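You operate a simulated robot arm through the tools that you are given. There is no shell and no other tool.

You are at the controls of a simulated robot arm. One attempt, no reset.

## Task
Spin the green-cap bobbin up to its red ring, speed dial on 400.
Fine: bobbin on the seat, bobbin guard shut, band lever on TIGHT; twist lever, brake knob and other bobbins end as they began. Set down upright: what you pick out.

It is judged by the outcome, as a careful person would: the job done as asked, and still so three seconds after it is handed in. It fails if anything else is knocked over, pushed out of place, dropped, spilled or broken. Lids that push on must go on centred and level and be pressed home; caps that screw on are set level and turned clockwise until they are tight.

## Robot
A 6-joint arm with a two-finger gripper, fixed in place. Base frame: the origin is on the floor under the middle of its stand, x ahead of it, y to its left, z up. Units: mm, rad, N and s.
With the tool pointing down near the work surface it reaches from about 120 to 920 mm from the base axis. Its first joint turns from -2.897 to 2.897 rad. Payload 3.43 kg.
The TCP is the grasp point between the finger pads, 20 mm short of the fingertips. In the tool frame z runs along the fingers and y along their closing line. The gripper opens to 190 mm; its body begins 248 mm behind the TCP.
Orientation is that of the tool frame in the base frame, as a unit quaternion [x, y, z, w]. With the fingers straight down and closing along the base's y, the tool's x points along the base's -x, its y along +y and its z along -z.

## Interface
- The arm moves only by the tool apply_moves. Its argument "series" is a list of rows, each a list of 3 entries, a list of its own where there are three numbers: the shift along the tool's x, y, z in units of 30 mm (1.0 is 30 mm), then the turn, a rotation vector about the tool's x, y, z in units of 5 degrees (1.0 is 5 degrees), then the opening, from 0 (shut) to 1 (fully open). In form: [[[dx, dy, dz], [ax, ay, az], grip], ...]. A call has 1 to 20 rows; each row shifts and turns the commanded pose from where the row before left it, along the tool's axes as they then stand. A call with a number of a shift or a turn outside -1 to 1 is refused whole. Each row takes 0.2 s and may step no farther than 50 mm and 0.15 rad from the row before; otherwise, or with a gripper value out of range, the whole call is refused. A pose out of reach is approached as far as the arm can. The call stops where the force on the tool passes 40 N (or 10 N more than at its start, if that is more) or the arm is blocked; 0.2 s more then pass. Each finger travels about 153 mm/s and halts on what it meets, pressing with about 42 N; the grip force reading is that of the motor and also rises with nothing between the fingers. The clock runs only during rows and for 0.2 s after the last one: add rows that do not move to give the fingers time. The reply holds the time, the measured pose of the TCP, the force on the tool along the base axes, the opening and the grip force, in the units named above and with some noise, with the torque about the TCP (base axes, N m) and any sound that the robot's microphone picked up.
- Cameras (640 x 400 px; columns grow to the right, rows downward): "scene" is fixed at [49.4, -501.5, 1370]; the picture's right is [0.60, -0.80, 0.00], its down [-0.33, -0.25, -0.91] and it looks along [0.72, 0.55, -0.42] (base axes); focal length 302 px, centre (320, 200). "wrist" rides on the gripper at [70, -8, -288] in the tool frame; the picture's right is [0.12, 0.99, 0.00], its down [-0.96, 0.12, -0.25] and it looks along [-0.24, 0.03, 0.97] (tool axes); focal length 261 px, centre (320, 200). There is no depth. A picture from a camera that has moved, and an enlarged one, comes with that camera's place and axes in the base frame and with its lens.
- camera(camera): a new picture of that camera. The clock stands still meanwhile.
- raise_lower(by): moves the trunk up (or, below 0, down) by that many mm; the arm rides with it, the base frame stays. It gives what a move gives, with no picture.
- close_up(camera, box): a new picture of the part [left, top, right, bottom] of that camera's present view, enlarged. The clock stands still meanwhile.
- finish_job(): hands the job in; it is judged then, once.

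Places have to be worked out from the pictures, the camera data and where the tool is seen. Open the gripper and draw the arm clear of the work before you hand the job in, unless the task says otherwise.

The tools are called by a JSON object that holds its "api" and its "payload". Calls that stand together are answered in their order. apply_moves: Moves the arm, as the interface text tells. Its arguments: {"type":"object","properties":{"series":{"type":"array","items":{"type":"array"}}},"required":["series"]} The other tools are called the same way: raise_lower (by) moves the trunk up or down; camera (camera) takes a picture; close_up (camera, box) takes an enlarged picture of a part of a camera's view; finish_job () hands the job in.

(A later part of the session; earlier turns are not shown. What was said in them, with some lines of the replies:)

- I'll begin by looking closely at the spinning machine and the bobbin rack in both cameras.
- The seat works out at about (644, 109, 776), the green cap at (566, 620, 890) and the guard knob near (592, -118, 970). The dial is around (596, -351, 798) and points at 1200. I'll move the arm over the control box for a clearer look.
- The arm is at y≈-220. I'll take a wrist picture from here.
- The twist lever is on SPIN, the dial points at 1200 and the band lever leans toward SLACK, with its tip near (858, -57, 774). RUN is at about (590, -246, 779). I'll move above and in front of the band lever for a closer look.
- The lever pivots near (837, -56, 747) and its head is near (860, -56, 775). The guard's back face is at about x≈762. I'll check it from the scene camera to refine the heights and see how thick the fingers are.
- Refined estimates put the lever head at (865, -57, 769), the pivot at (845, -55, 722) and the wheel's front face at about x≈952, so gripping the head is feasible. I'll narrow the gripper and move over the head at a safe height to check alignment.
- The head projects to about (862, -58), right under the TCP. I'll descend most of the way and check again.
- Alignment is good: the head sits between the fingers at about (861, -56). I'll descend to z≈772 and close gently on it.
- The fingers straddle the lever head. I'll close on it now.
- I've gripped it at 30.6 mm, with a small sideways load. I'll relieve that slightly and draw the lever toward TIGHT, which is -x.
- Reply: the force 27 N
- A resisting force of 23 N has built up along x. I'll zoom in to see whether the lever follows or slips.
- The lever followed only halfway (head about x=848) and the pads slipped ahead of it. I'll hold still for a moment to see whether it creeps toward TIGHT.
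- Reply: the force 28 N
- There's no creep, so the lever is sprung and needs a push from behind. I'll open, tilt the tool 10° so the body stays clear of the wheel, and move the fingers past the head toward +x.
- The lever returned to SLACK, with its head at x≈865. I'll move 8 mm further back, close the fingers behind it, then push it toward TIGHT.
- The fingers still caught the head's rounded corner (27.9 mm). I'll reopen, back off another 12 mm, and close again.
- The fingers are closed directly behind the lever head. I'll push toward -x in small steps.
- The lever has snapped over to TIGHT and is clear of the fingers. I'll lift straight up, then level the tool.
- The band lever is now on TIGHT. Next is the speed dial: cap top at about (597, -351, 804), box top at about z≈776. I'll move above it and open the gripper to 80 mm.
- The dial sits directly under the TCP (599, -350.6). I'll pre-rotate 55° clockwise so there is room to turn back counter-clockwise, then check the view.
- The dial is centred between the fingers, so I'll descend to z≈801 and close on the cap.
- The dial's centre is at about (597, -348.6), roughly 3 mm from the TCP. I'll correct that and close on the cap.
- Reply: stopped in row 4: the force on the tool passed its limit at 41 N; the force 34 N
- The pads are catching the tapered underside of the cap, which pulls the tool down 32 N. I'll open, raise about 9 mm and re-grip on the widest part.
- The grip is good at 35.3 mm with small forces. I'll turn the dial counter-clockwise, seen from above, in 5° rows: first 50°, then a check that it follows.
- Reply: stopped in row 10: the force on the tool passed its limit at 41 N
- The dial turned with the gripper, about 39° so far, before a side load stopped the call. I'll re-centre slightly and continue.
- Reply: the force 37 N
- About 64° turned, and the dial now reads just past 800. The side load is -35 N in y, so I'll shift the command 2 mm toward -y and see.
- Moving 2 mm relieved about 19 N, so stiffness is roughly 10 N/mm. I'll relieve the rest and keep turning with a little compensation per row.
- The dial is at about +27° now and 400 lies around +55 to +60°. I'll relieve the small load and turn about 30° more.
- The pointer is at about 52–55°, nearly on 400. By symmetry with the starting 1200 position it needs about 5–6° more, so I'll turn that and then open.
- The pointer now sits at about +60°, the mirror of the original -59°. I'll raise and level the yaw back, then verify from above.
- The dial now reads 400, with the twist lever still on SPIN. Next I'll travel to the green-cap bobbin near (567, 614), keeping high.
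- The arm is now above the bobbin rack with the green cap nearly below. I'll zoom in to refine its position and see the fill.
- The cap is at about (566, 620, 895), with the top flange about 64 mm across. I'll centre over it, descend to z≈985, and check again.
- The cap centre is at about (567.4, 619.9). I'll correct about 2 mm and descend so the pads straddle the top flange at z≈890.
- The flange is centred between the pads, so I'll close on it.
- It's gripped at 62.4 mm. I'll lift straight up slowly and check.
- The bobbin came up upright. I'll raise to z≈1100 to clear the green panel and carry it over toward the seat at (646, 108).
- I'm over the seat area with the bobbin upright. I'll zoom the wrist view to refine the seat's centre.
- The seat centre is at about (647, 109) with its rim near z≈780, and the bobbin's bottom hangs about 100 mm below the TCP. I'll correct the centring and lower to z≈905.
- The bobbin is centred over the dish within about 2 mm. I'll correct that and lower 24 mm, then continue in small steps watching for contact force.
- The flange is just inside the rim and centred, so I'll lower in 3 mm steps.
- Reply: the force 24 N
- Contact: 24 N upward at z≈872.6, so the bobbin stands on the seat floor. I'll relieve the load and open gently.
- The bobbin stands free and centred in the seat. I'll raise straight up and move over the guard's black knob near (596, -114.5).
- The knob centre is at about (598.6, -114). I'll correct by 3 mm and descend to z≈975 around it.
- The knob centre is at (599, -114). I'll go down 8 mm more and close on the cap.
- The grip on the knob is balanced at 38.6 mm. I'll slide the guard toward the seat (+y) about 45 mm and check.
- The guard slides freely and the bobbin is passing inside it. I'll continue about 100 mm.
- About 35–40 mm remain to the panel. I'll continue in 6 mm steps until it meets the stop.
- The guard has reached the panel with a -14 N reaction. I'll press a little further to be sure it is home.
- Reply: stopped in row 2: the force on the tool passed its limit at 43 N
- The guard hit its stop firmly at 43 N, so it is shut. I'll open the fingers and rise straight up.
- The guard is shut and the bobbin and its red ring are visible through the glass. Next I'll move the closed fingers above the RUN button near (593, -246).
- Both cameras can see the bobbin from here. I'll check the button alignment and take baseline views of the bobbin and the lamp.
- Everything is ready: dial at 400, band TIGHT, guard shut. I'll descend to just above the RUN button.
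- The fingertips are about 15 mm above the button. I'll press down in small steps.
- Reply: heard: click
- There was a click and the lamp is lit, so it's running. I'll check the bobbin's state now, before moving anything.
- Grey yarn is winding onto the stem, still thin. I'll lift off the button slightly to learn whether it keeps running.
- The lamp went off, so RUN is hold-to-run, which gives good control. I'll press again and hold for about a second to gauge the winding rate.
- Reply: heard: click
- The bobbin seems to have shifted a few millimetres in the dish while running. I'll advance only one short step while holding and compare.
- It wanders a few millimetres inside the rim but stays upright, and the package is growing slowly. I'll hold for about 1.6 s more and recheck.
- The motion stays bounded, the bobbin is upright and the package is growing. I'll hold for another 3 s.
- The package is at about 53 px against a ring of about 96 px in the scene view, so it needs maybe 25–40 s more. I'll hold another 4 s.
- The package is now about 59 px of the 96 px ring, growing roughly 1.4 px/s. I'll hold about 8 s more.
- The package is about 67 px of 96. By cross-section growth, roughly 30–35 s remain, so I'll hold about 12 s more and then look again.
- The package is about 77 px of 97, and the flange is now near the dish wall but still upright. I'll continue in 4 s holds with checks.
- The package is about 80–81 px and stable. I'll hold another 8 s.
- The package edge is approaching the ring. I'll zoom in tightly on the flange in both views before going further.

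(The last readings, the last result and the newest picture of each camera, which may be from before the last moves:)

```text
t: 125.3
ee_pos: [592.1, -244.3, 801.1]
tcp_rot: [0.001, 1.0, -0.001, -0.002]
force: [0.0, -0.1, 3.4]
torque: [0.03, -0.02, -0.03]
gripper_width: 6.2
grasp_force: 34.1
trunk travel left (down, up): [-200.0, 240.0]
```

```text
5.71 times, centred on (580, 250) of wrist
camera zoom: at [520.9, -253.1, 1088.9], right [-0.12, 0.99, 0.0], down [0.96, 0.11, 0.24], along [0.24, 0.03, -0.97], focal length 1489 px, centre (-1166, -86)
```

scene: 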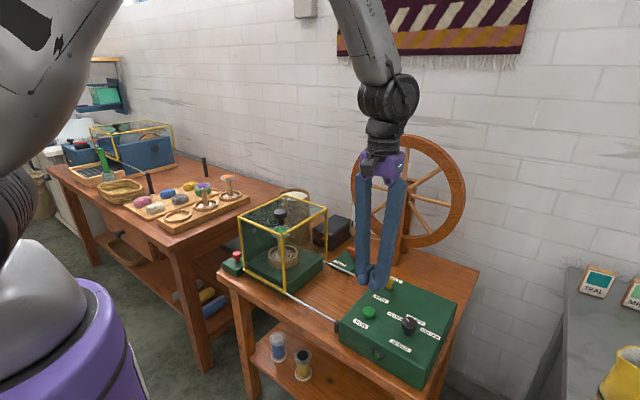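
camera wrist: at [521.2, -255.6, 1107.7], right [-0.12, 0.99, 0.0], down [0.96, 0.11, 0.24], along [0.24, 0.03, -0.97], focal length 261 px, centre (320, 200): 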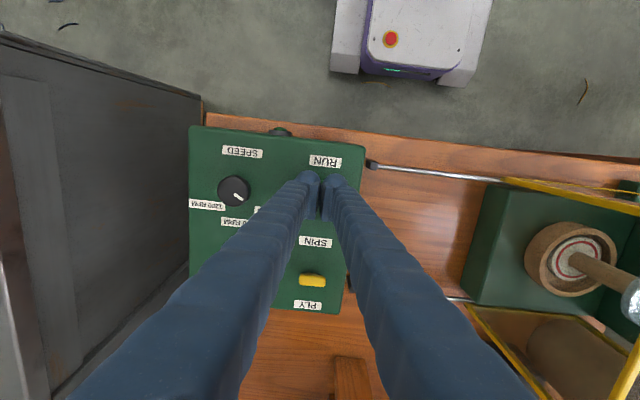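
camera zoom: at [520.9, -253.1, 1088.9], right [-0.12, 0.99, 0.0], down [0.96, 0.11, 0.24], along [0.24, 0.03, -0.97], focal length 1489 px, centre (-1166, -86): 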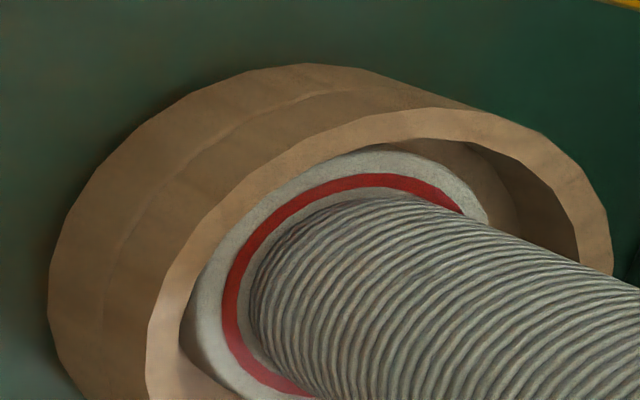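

The package edge is right at the ring's inner edge: about 176 px, against a ring of 175–197 px in the tight view. I'll hold about 3.4 s more to bring it onto the ring.

{"api": "apply_moves", "payload": {"series": [[[0, 0, 0], [0, 0, 0], 0.0], [[0, 0, 0], [0, 0, 0], 0.0], [[0, 0, 0], [0, 0, 0], 0.0], [[0, 0, 0], [0, 0, 0], 0.0], [[0, 0, 0], [0, 0, 0], 0.0], [[0, 0, 0], [0, 0, 0], 0.0], [[0, 0, 0], [0, 0, 0], 0.0], [[0, 0, 0], [0, 0, 0], 0.0], [[0, 0, 0], [0, 0, 0], 0.0], [[0, 0, 0], [0, 0, 0], 0.0], [[0, 0, 0], [0, 0, 0], 0.0], [[0, 0, 0], [0, 0, 0], 0.0], [[0, 0, 0], [0, 0, 0], 0.0], [[0, 0, 0], [0, 0, 0], 0.0], [[0, 0, 0], [0, 0, 0], 0.0], [[0, 0, 0], [0, 0, 0], 0.0]]}}

{"api": "close_up", "payload": {"camera": "scene", "box": [270, 232, 300, 266]}}

{"api": "close_up", "payload": {"camera": "wrist", "box": [540, 215, 620, 285]}}

```text
t: 128.7
ee_pos: [592.1, -244.4, 801.5]
tcp_rot: [0.001, 1.0, -0.001, -0.002]
force: [-0.6, 1.3, 3.3]
torque: [0.0, 0.0, 0.0]
gripper_width: 5.9
grasp_force: 33.9
trunk travel left (down, up): [-200.0, 240.0]
```

```text
11.76 times, centred on (285, 249) of scene
camera zoom: at [49.4, -501.5, 1370.0], right [0.6, -0.8, 0.0], down [-0.33, -0.25, -0.91], along [0.72, 0.55, -0.42], focal length 3548 px, centre (732, -376)
```

zoom: 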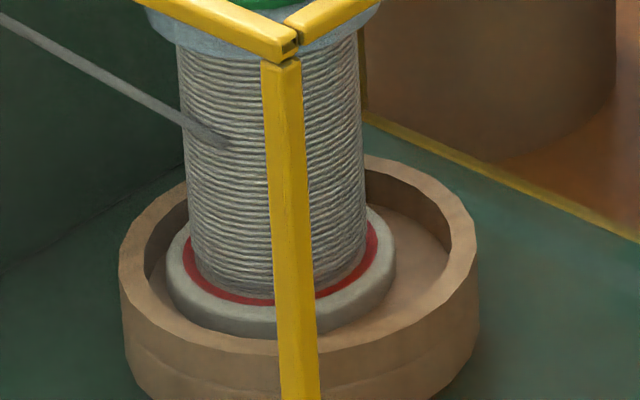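

```text
5.71 times, centred on (580, 250) of wrist
camera zoom: at [520.9, -253.1, 1088.9], right [-0.12, 0.99, 0.0], down [0.96, 0.11, 0.24], along [0.24, 0.03, -0.97], focal length 1489 px, centre (-1166, -86)
```

zoom: 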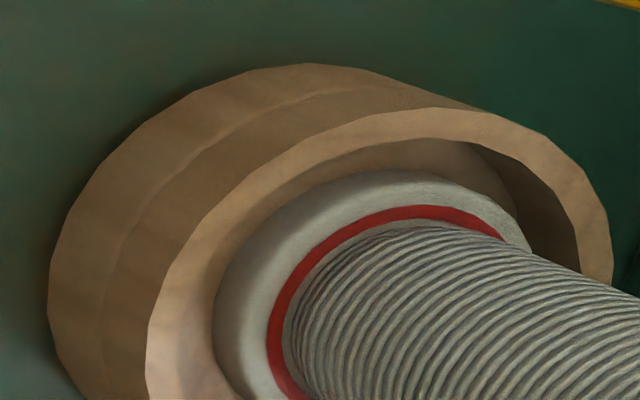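

The package is about 179–180 px, with the ring band spanning about 173–196 px (mid about 184). I'll hold another 3 s to bring it to the middle of the ring.

{"api": "apply_moves", "payload": {"series": [[[0, 0, 0], [0, 0, 0], 0.0], [[0, 0, 0], [0, 0, 0], 0.0], [[0, 0, 0], [0, 0, 0], 0.0], [[0, 0, 0], [0, 0, 0], 0.0], [[0, 0, 0], [0, 0, 0], 0.0], [[0, 0, 0], [0, 0, 0], 0.0], [[0, 0, 0], [0, 0, 0], 0.0], [[0, 0, 0], [0, 0, 0], 0.0], [[0, 0, 0], [0, 0, 0], 0.0], [[0, 0, 0], [0, 0, 0], 0.0], [[0, 0, 0], [0, 0, 0], 0.0], [[0, 0, 0], [0, 0, 0], 0.0]]}}

{"api": "close_up", "payload": {"camera": "scene", "box": [270, 232, 300, 266]}}

{"api": "close_up", "payload": {"camera": "wrist", "box": [540, 215, 620, 285]}}

```text
t: 131.3
ee_pos: [592.0, -244.9, 801.7]
tcp_rot: [0.0, 1.0, -0.001, -0.002]
force: [0.4, -0.6, 2.4]
torque: [0.01, -0.01, -0.01]
gripper_width: 5.9
grasp_force: 34.6
trunk travel left (down, up): [-200.0, 240.0]
```

```text
11.76 times, centred on (285, 249) of scene
camera zoom: at [49.4, -501.5, 1370.0], right [0.6, -0.8, 0.0], down [-0.33, -0.25, -0.91], along [0.72, 0.55, -0.42], focal length 3548 px, centre (732, -376)
```

zoom: 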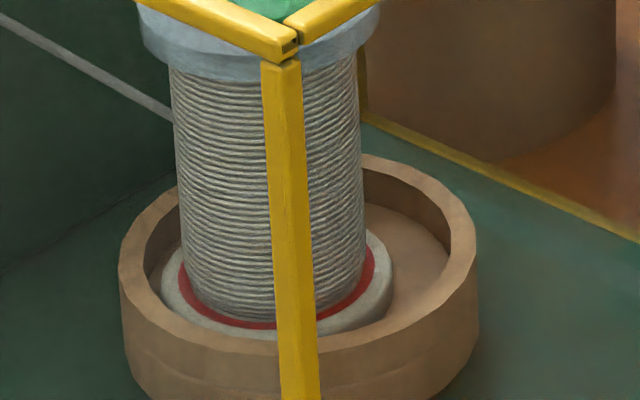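

```text
5.71 times, centred on (580, 250) of wrist
camera zoom: at [520.9, -253.1, 1088.9], right [-0.12, 0.99, 0.0], down [0.96, 0.11, 0.24], along [0.24, 0.03, -0.97], focal length 1489 px, centre (-1166, -86)
```

zoom: 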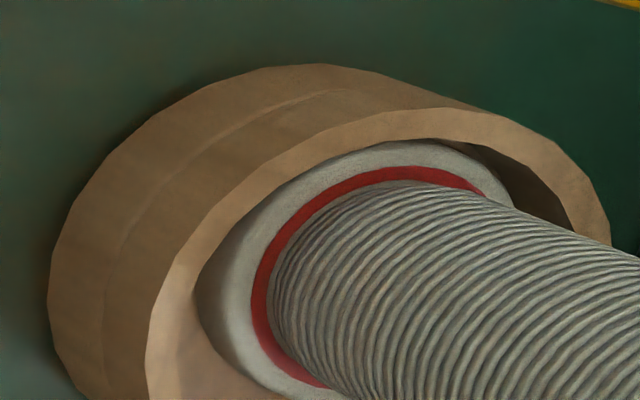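

The package is now at about 0.79 of the flange diameter, against a ring band of 0.745–0.85, so it sits on the ring just shy of its mid-line. I'll hold about 0.8 s more and lift off in the same call.

{"api": "apply_moves", "payload": {"series": [[[0, 0, 0], [0, 0, 0], 0.0], [[0, 0, 0], [0, 0, 0], 0.0], [[0, 0, 0], [0, 0, 0], 0.0], [[0, 0, 0], [0, 0, 0], 0.0], [[0, 0, -0.6], [0, 0, 0], 0.0], [[0, 0, -1], [0, 0, 0], 0.0], [[0, 0, -1], [0, 0, 0], 0.0]]}}

{"api": "close_up", "payload": {"camera": "scene", "box": [270, 232, 300, 266]}}

{"api": "close_up", "payload": {"camera": "scene", "box": [330, 260, 450, 370]}}

{"api": "camera", "payload": {"camera": "wrist"}}

```text
t: 132.9
ee_pos: [588.4, -244.8, 879.7]
tcp_rot: [0.001, 1.0, 0.0, -0.002]
force: [-0.4, 0.9, -0.6]
torque: [0.01, -0.05, 0.01]
gripper_width: 0.0
grasp_force: 34.7
trunk travel left (down, up): [-200.0, 240.0]
```

```text
11.76 times, centred on (285, 249) of scene
camera zoom: at [49.4, -501.5, 1370.0], right [0.6, -0.8, 0.0], down [-0.33, -0.25, -0.91], along [0.72, 0.55, -0.42], focal length 3548 px, centre (732, -376)
```

zoom: 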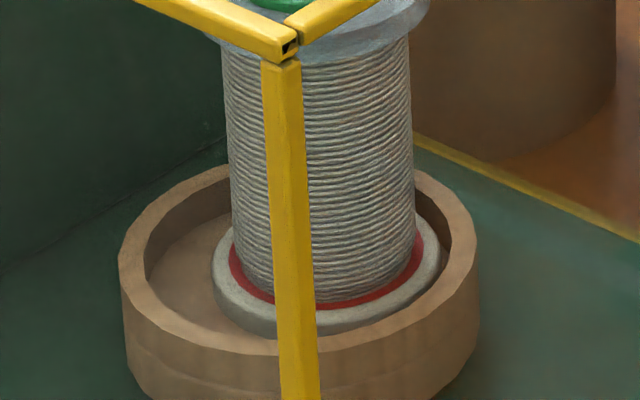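

```text
3.64 times, centred on (390, 315) of scene
camera zoom: at [49.4, -501.5, 1370.0], right [0.6, -0.8, 0.0], down [-0.33, -0.25, -0.91], along [0.72, 0.55, -0.42], focal length 1097 px, centre (66, -218)
```

zoom: 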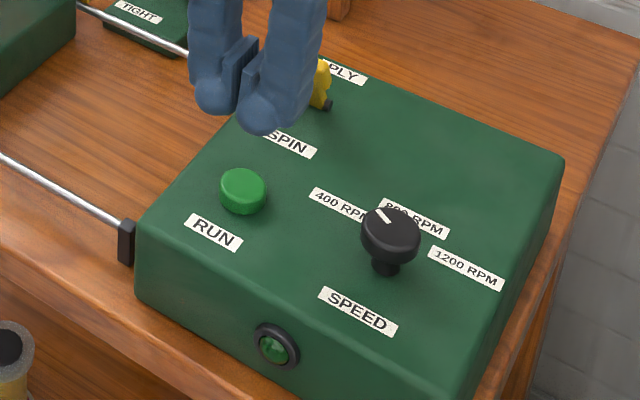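

```text
taken
camera wrist: at [518.4, -253.4, 1167.4], right [-0.12, 0.99, 0.0], down [0.96, 0.11, 0.24], along [0.24, 0.03, -0.97], focal length 261 px, centre (320, 200)
```

wrist: 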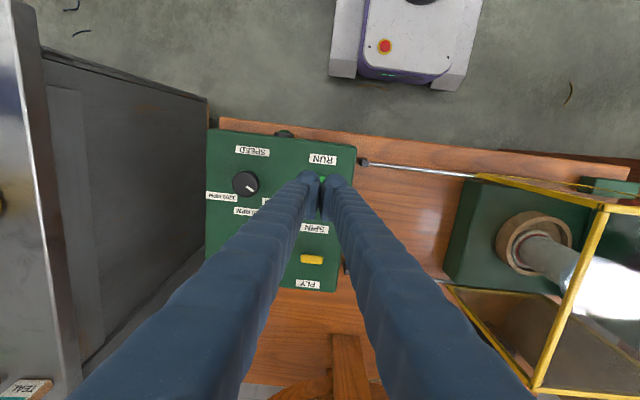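

It's stopped with the lamp off. I'll check the final fill closely from the wrist view and from the scene.

{"api": "close_up", "payload": {"camera": "wrist", "box": [480, 195, 600, 295]}}

{"api": "close_up", "payload": {"camera": "scene", "box": [220, 190, 340, 300]}}

```text
4.00 times, centred on (540, 245) of wrist
camera zoom: at [518.4, -253.4, 1167.4], right [-0.12, 0.99, 0.0], down [0.96, 0.11, 0.24], along [0.24, 0.03, -0.97], focal length 1043 px, centre (-560, 20)
```

zoom: 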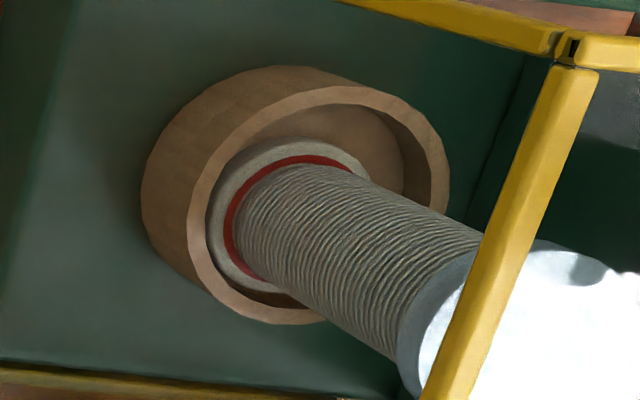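

```text
3.64 times, centred on (280, 245) of scene
camera zoom: at [49.4, -501.5, 1370.0], right [0.6, -0.8, 0.0], down [-0.33, -0.25, -0.91], along [0.72, 0.55, -0.42], focal length 1097 px, centre (466, 36)
```

zoom: 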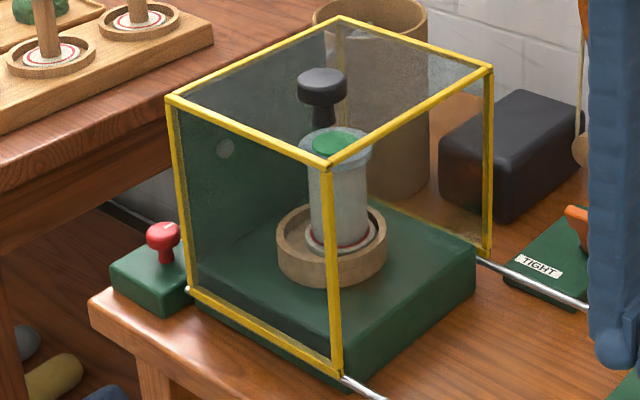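

I'll zoom further on the ring to be sure about the package edge.

{"api": "close_up", "payload": {"camera": "wrist", "box": [510, 215, 580, 275]}}

{"api": "close_up", "payload": {"camera": "scene", "box": [276, 244, 296, 264]}}

```text
6.67 times, centred on (545, 245) of wrist
camera zoom: at [518.4, -253.4, 1167.4], right [-0.12, 0.99, 0.0], down [0.96, 0.11, 0.24], along [0.24, 0.03, -0.97], focal length 1738 px, centre (-1180, -100)
```

zoom: 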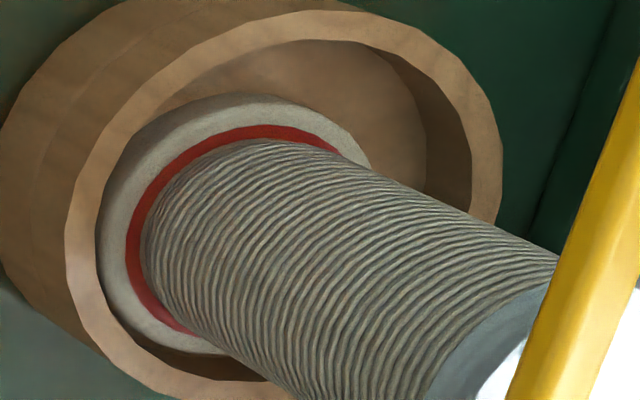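

```text
16.00 times, centred on (286, 254) of scene
camera zoom: at [49.4, -501.5, 1370.0], right [0.6, -0.8, 0.0], down [-0.33, -0.25, -0.91], along [0.72, 0.55, -0.42], focal length 4826 px, centre (864, -664)
```

zoom: 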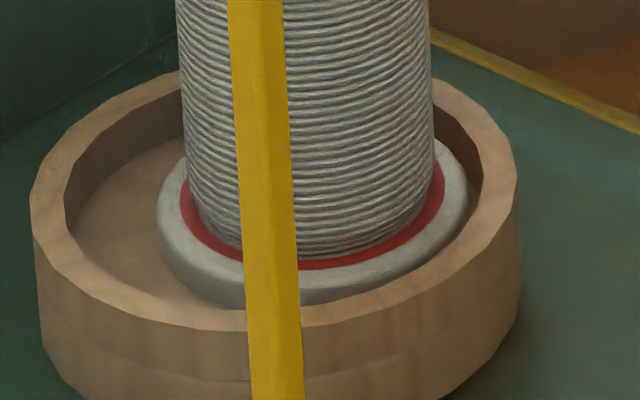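

The yarn package measures about 0.80 of the flange diameter, right on the ring (0.745–0.85), and the bobbin is upright with the lamp off. I'll raise the arm clear, open the gripper and do a final check.

{"api": "apply_moves", "payload": {"series": [[[0, 0, -1], [0, 0, 0], 0.0], [[0, 0, -1], [0, 0, 0], 0.0], [[0, 0, -1], [0, 0, 0], 0.0], [[0, 0, -1], [0, 0, 0], 0.0], [[0, 0, -1], [0, 0, 0], 0.0], [[0, 0, -1], [0, 0, 0], 0.2], [[0, 0, -1], [0, 0, 0], 0.4], [[0, 0, -1], [0, 0, 0], 0.6], [[0, 0, -1], [0, 0, 0], 0.8], [[0, 0, -1], [0, 0, 0], 0.8], [[0.8, 0, 0], [0, 0, 0], 0.8], [[0.8, 0, 0], [0, 0, 0], 0.8], [[0.8, 0, 0], [0, 0, 0], 0.8], [[0.8, 0, 0], [0, 0, 0], 0.8], [[0, 0, 0], [0, 0, 0], 0.8]]}}

{"api": "camera", "payload": {"camera": "scene"}}

{"api": "close_up", "payload": {"camera": "scene", "box": [220, 190, 400, 310]}}

{"api": "close_up", "payload": {"camera": "scene", "box": [330, 260, 450, 370]}}

{"api": "camera", "payload": {"camera": "wrist"}}

```text
t: 136.1
ee_pos: [496.7, -245.1, 1182.1]
tcp_rot: [0.001, 1.0, -0.001, -0.002]
force: [0.2, 0.0, -0.2]
torque: [0.01, -0.01, 0.03]
gripper_width: 152.1
grasp_force: 0.1
trunk travel left (down, up): [-200.0, 240.0]
```

```text
taken
```

scene: 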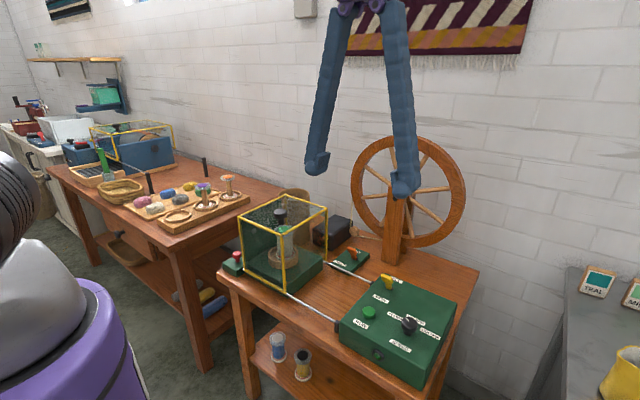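

```text
3.33 times, centred on (310, 250) of scene
camera zoom: at [49.4, -501.5, 1370.0], right [0.6, -0.8, 0.0], down [-0.33, -0.25, -0.91], along [0.72, 0.55, -0.42], focal length 1005 px, centre (353, 33)
```

zoom: 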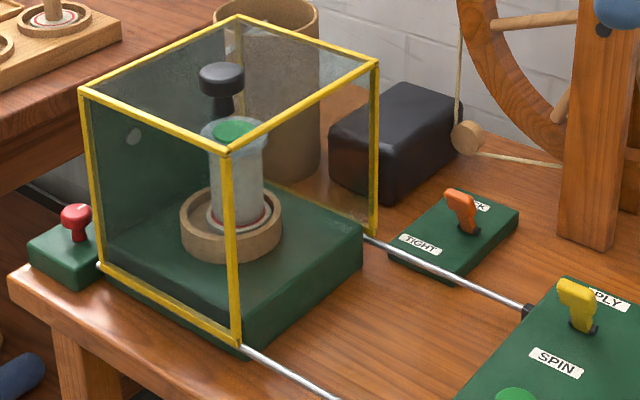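

```text
3.64 times, centred on (390, 315) of scene
camera zoom: at [49.4, -501.5, 1370.0], right [0.6, -0.8, 0.0], down [-0.33, -0.25, -0.91], along [0.72, 0.55, -0.42], focal length 1097 px, centre (66, -218)
```

zoom: 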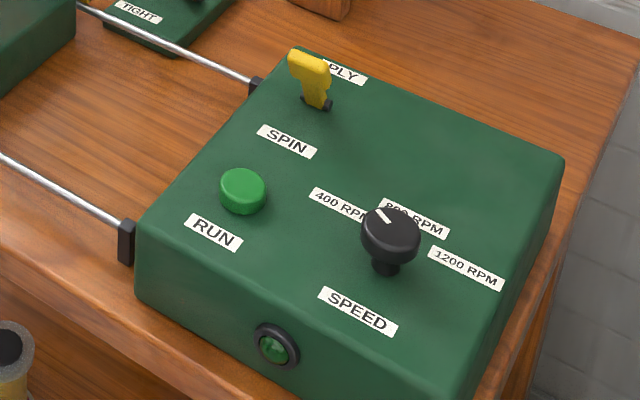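

```text
taken
camera wrist: at [426.5, -252.0, 1468.9], right [-0.12, 0.99, 0.0], down [0.96, 0.11, 0.24], along [0.24, 0.03, -0.97], focal length 261 px, centre (320, 200)
```

wrist: 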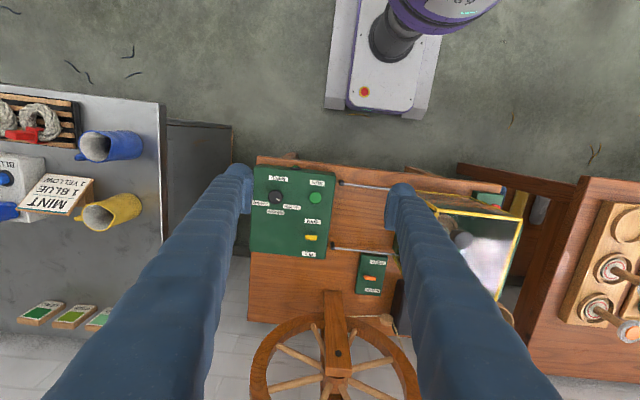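

Final state checks out:
- **Bobbin:** the green-cap bobbin stands upright on the seat, wound to its red ring.
- **Machine:** the guard is shut, the band lever is on TIGHT, the dial is at 400 and the lamp is off.
- **Left alone:** the twist lever, brake knob and other bobbins are unchanged.

The gripper is open and the arm is clear, so I'm handing the job in.

{"api": "finish_job", "payload": {}}

```text
The job is handed in.
```

The green-cap bobbin is spun up to its red ring at 400 and stands upright on the seat; the job is handed in. The result hasn't come back to me.

- **Fill:** the yarn measures about 0.80 of the flange diameter. The ring covers about 0.75 to 0.85, so I stopped near its mid-line.
- **Seat:** the bobbin drifted a few millimetres while spinning. It ended off-centre, close to the dish wall.
- **Machine:** the speed dial is on 400 (it started on 1200) and the band lever is on TIGHT. The guard is shut, and the machine is stopped with its lamp off.
- **Left as found:** in the final pictures the twist lever is still on SPIN, and the brake knob and the other bobbins look unchanged.

Nothing was knocked over or dropped. The gripper is open and the arm is clear of the work.
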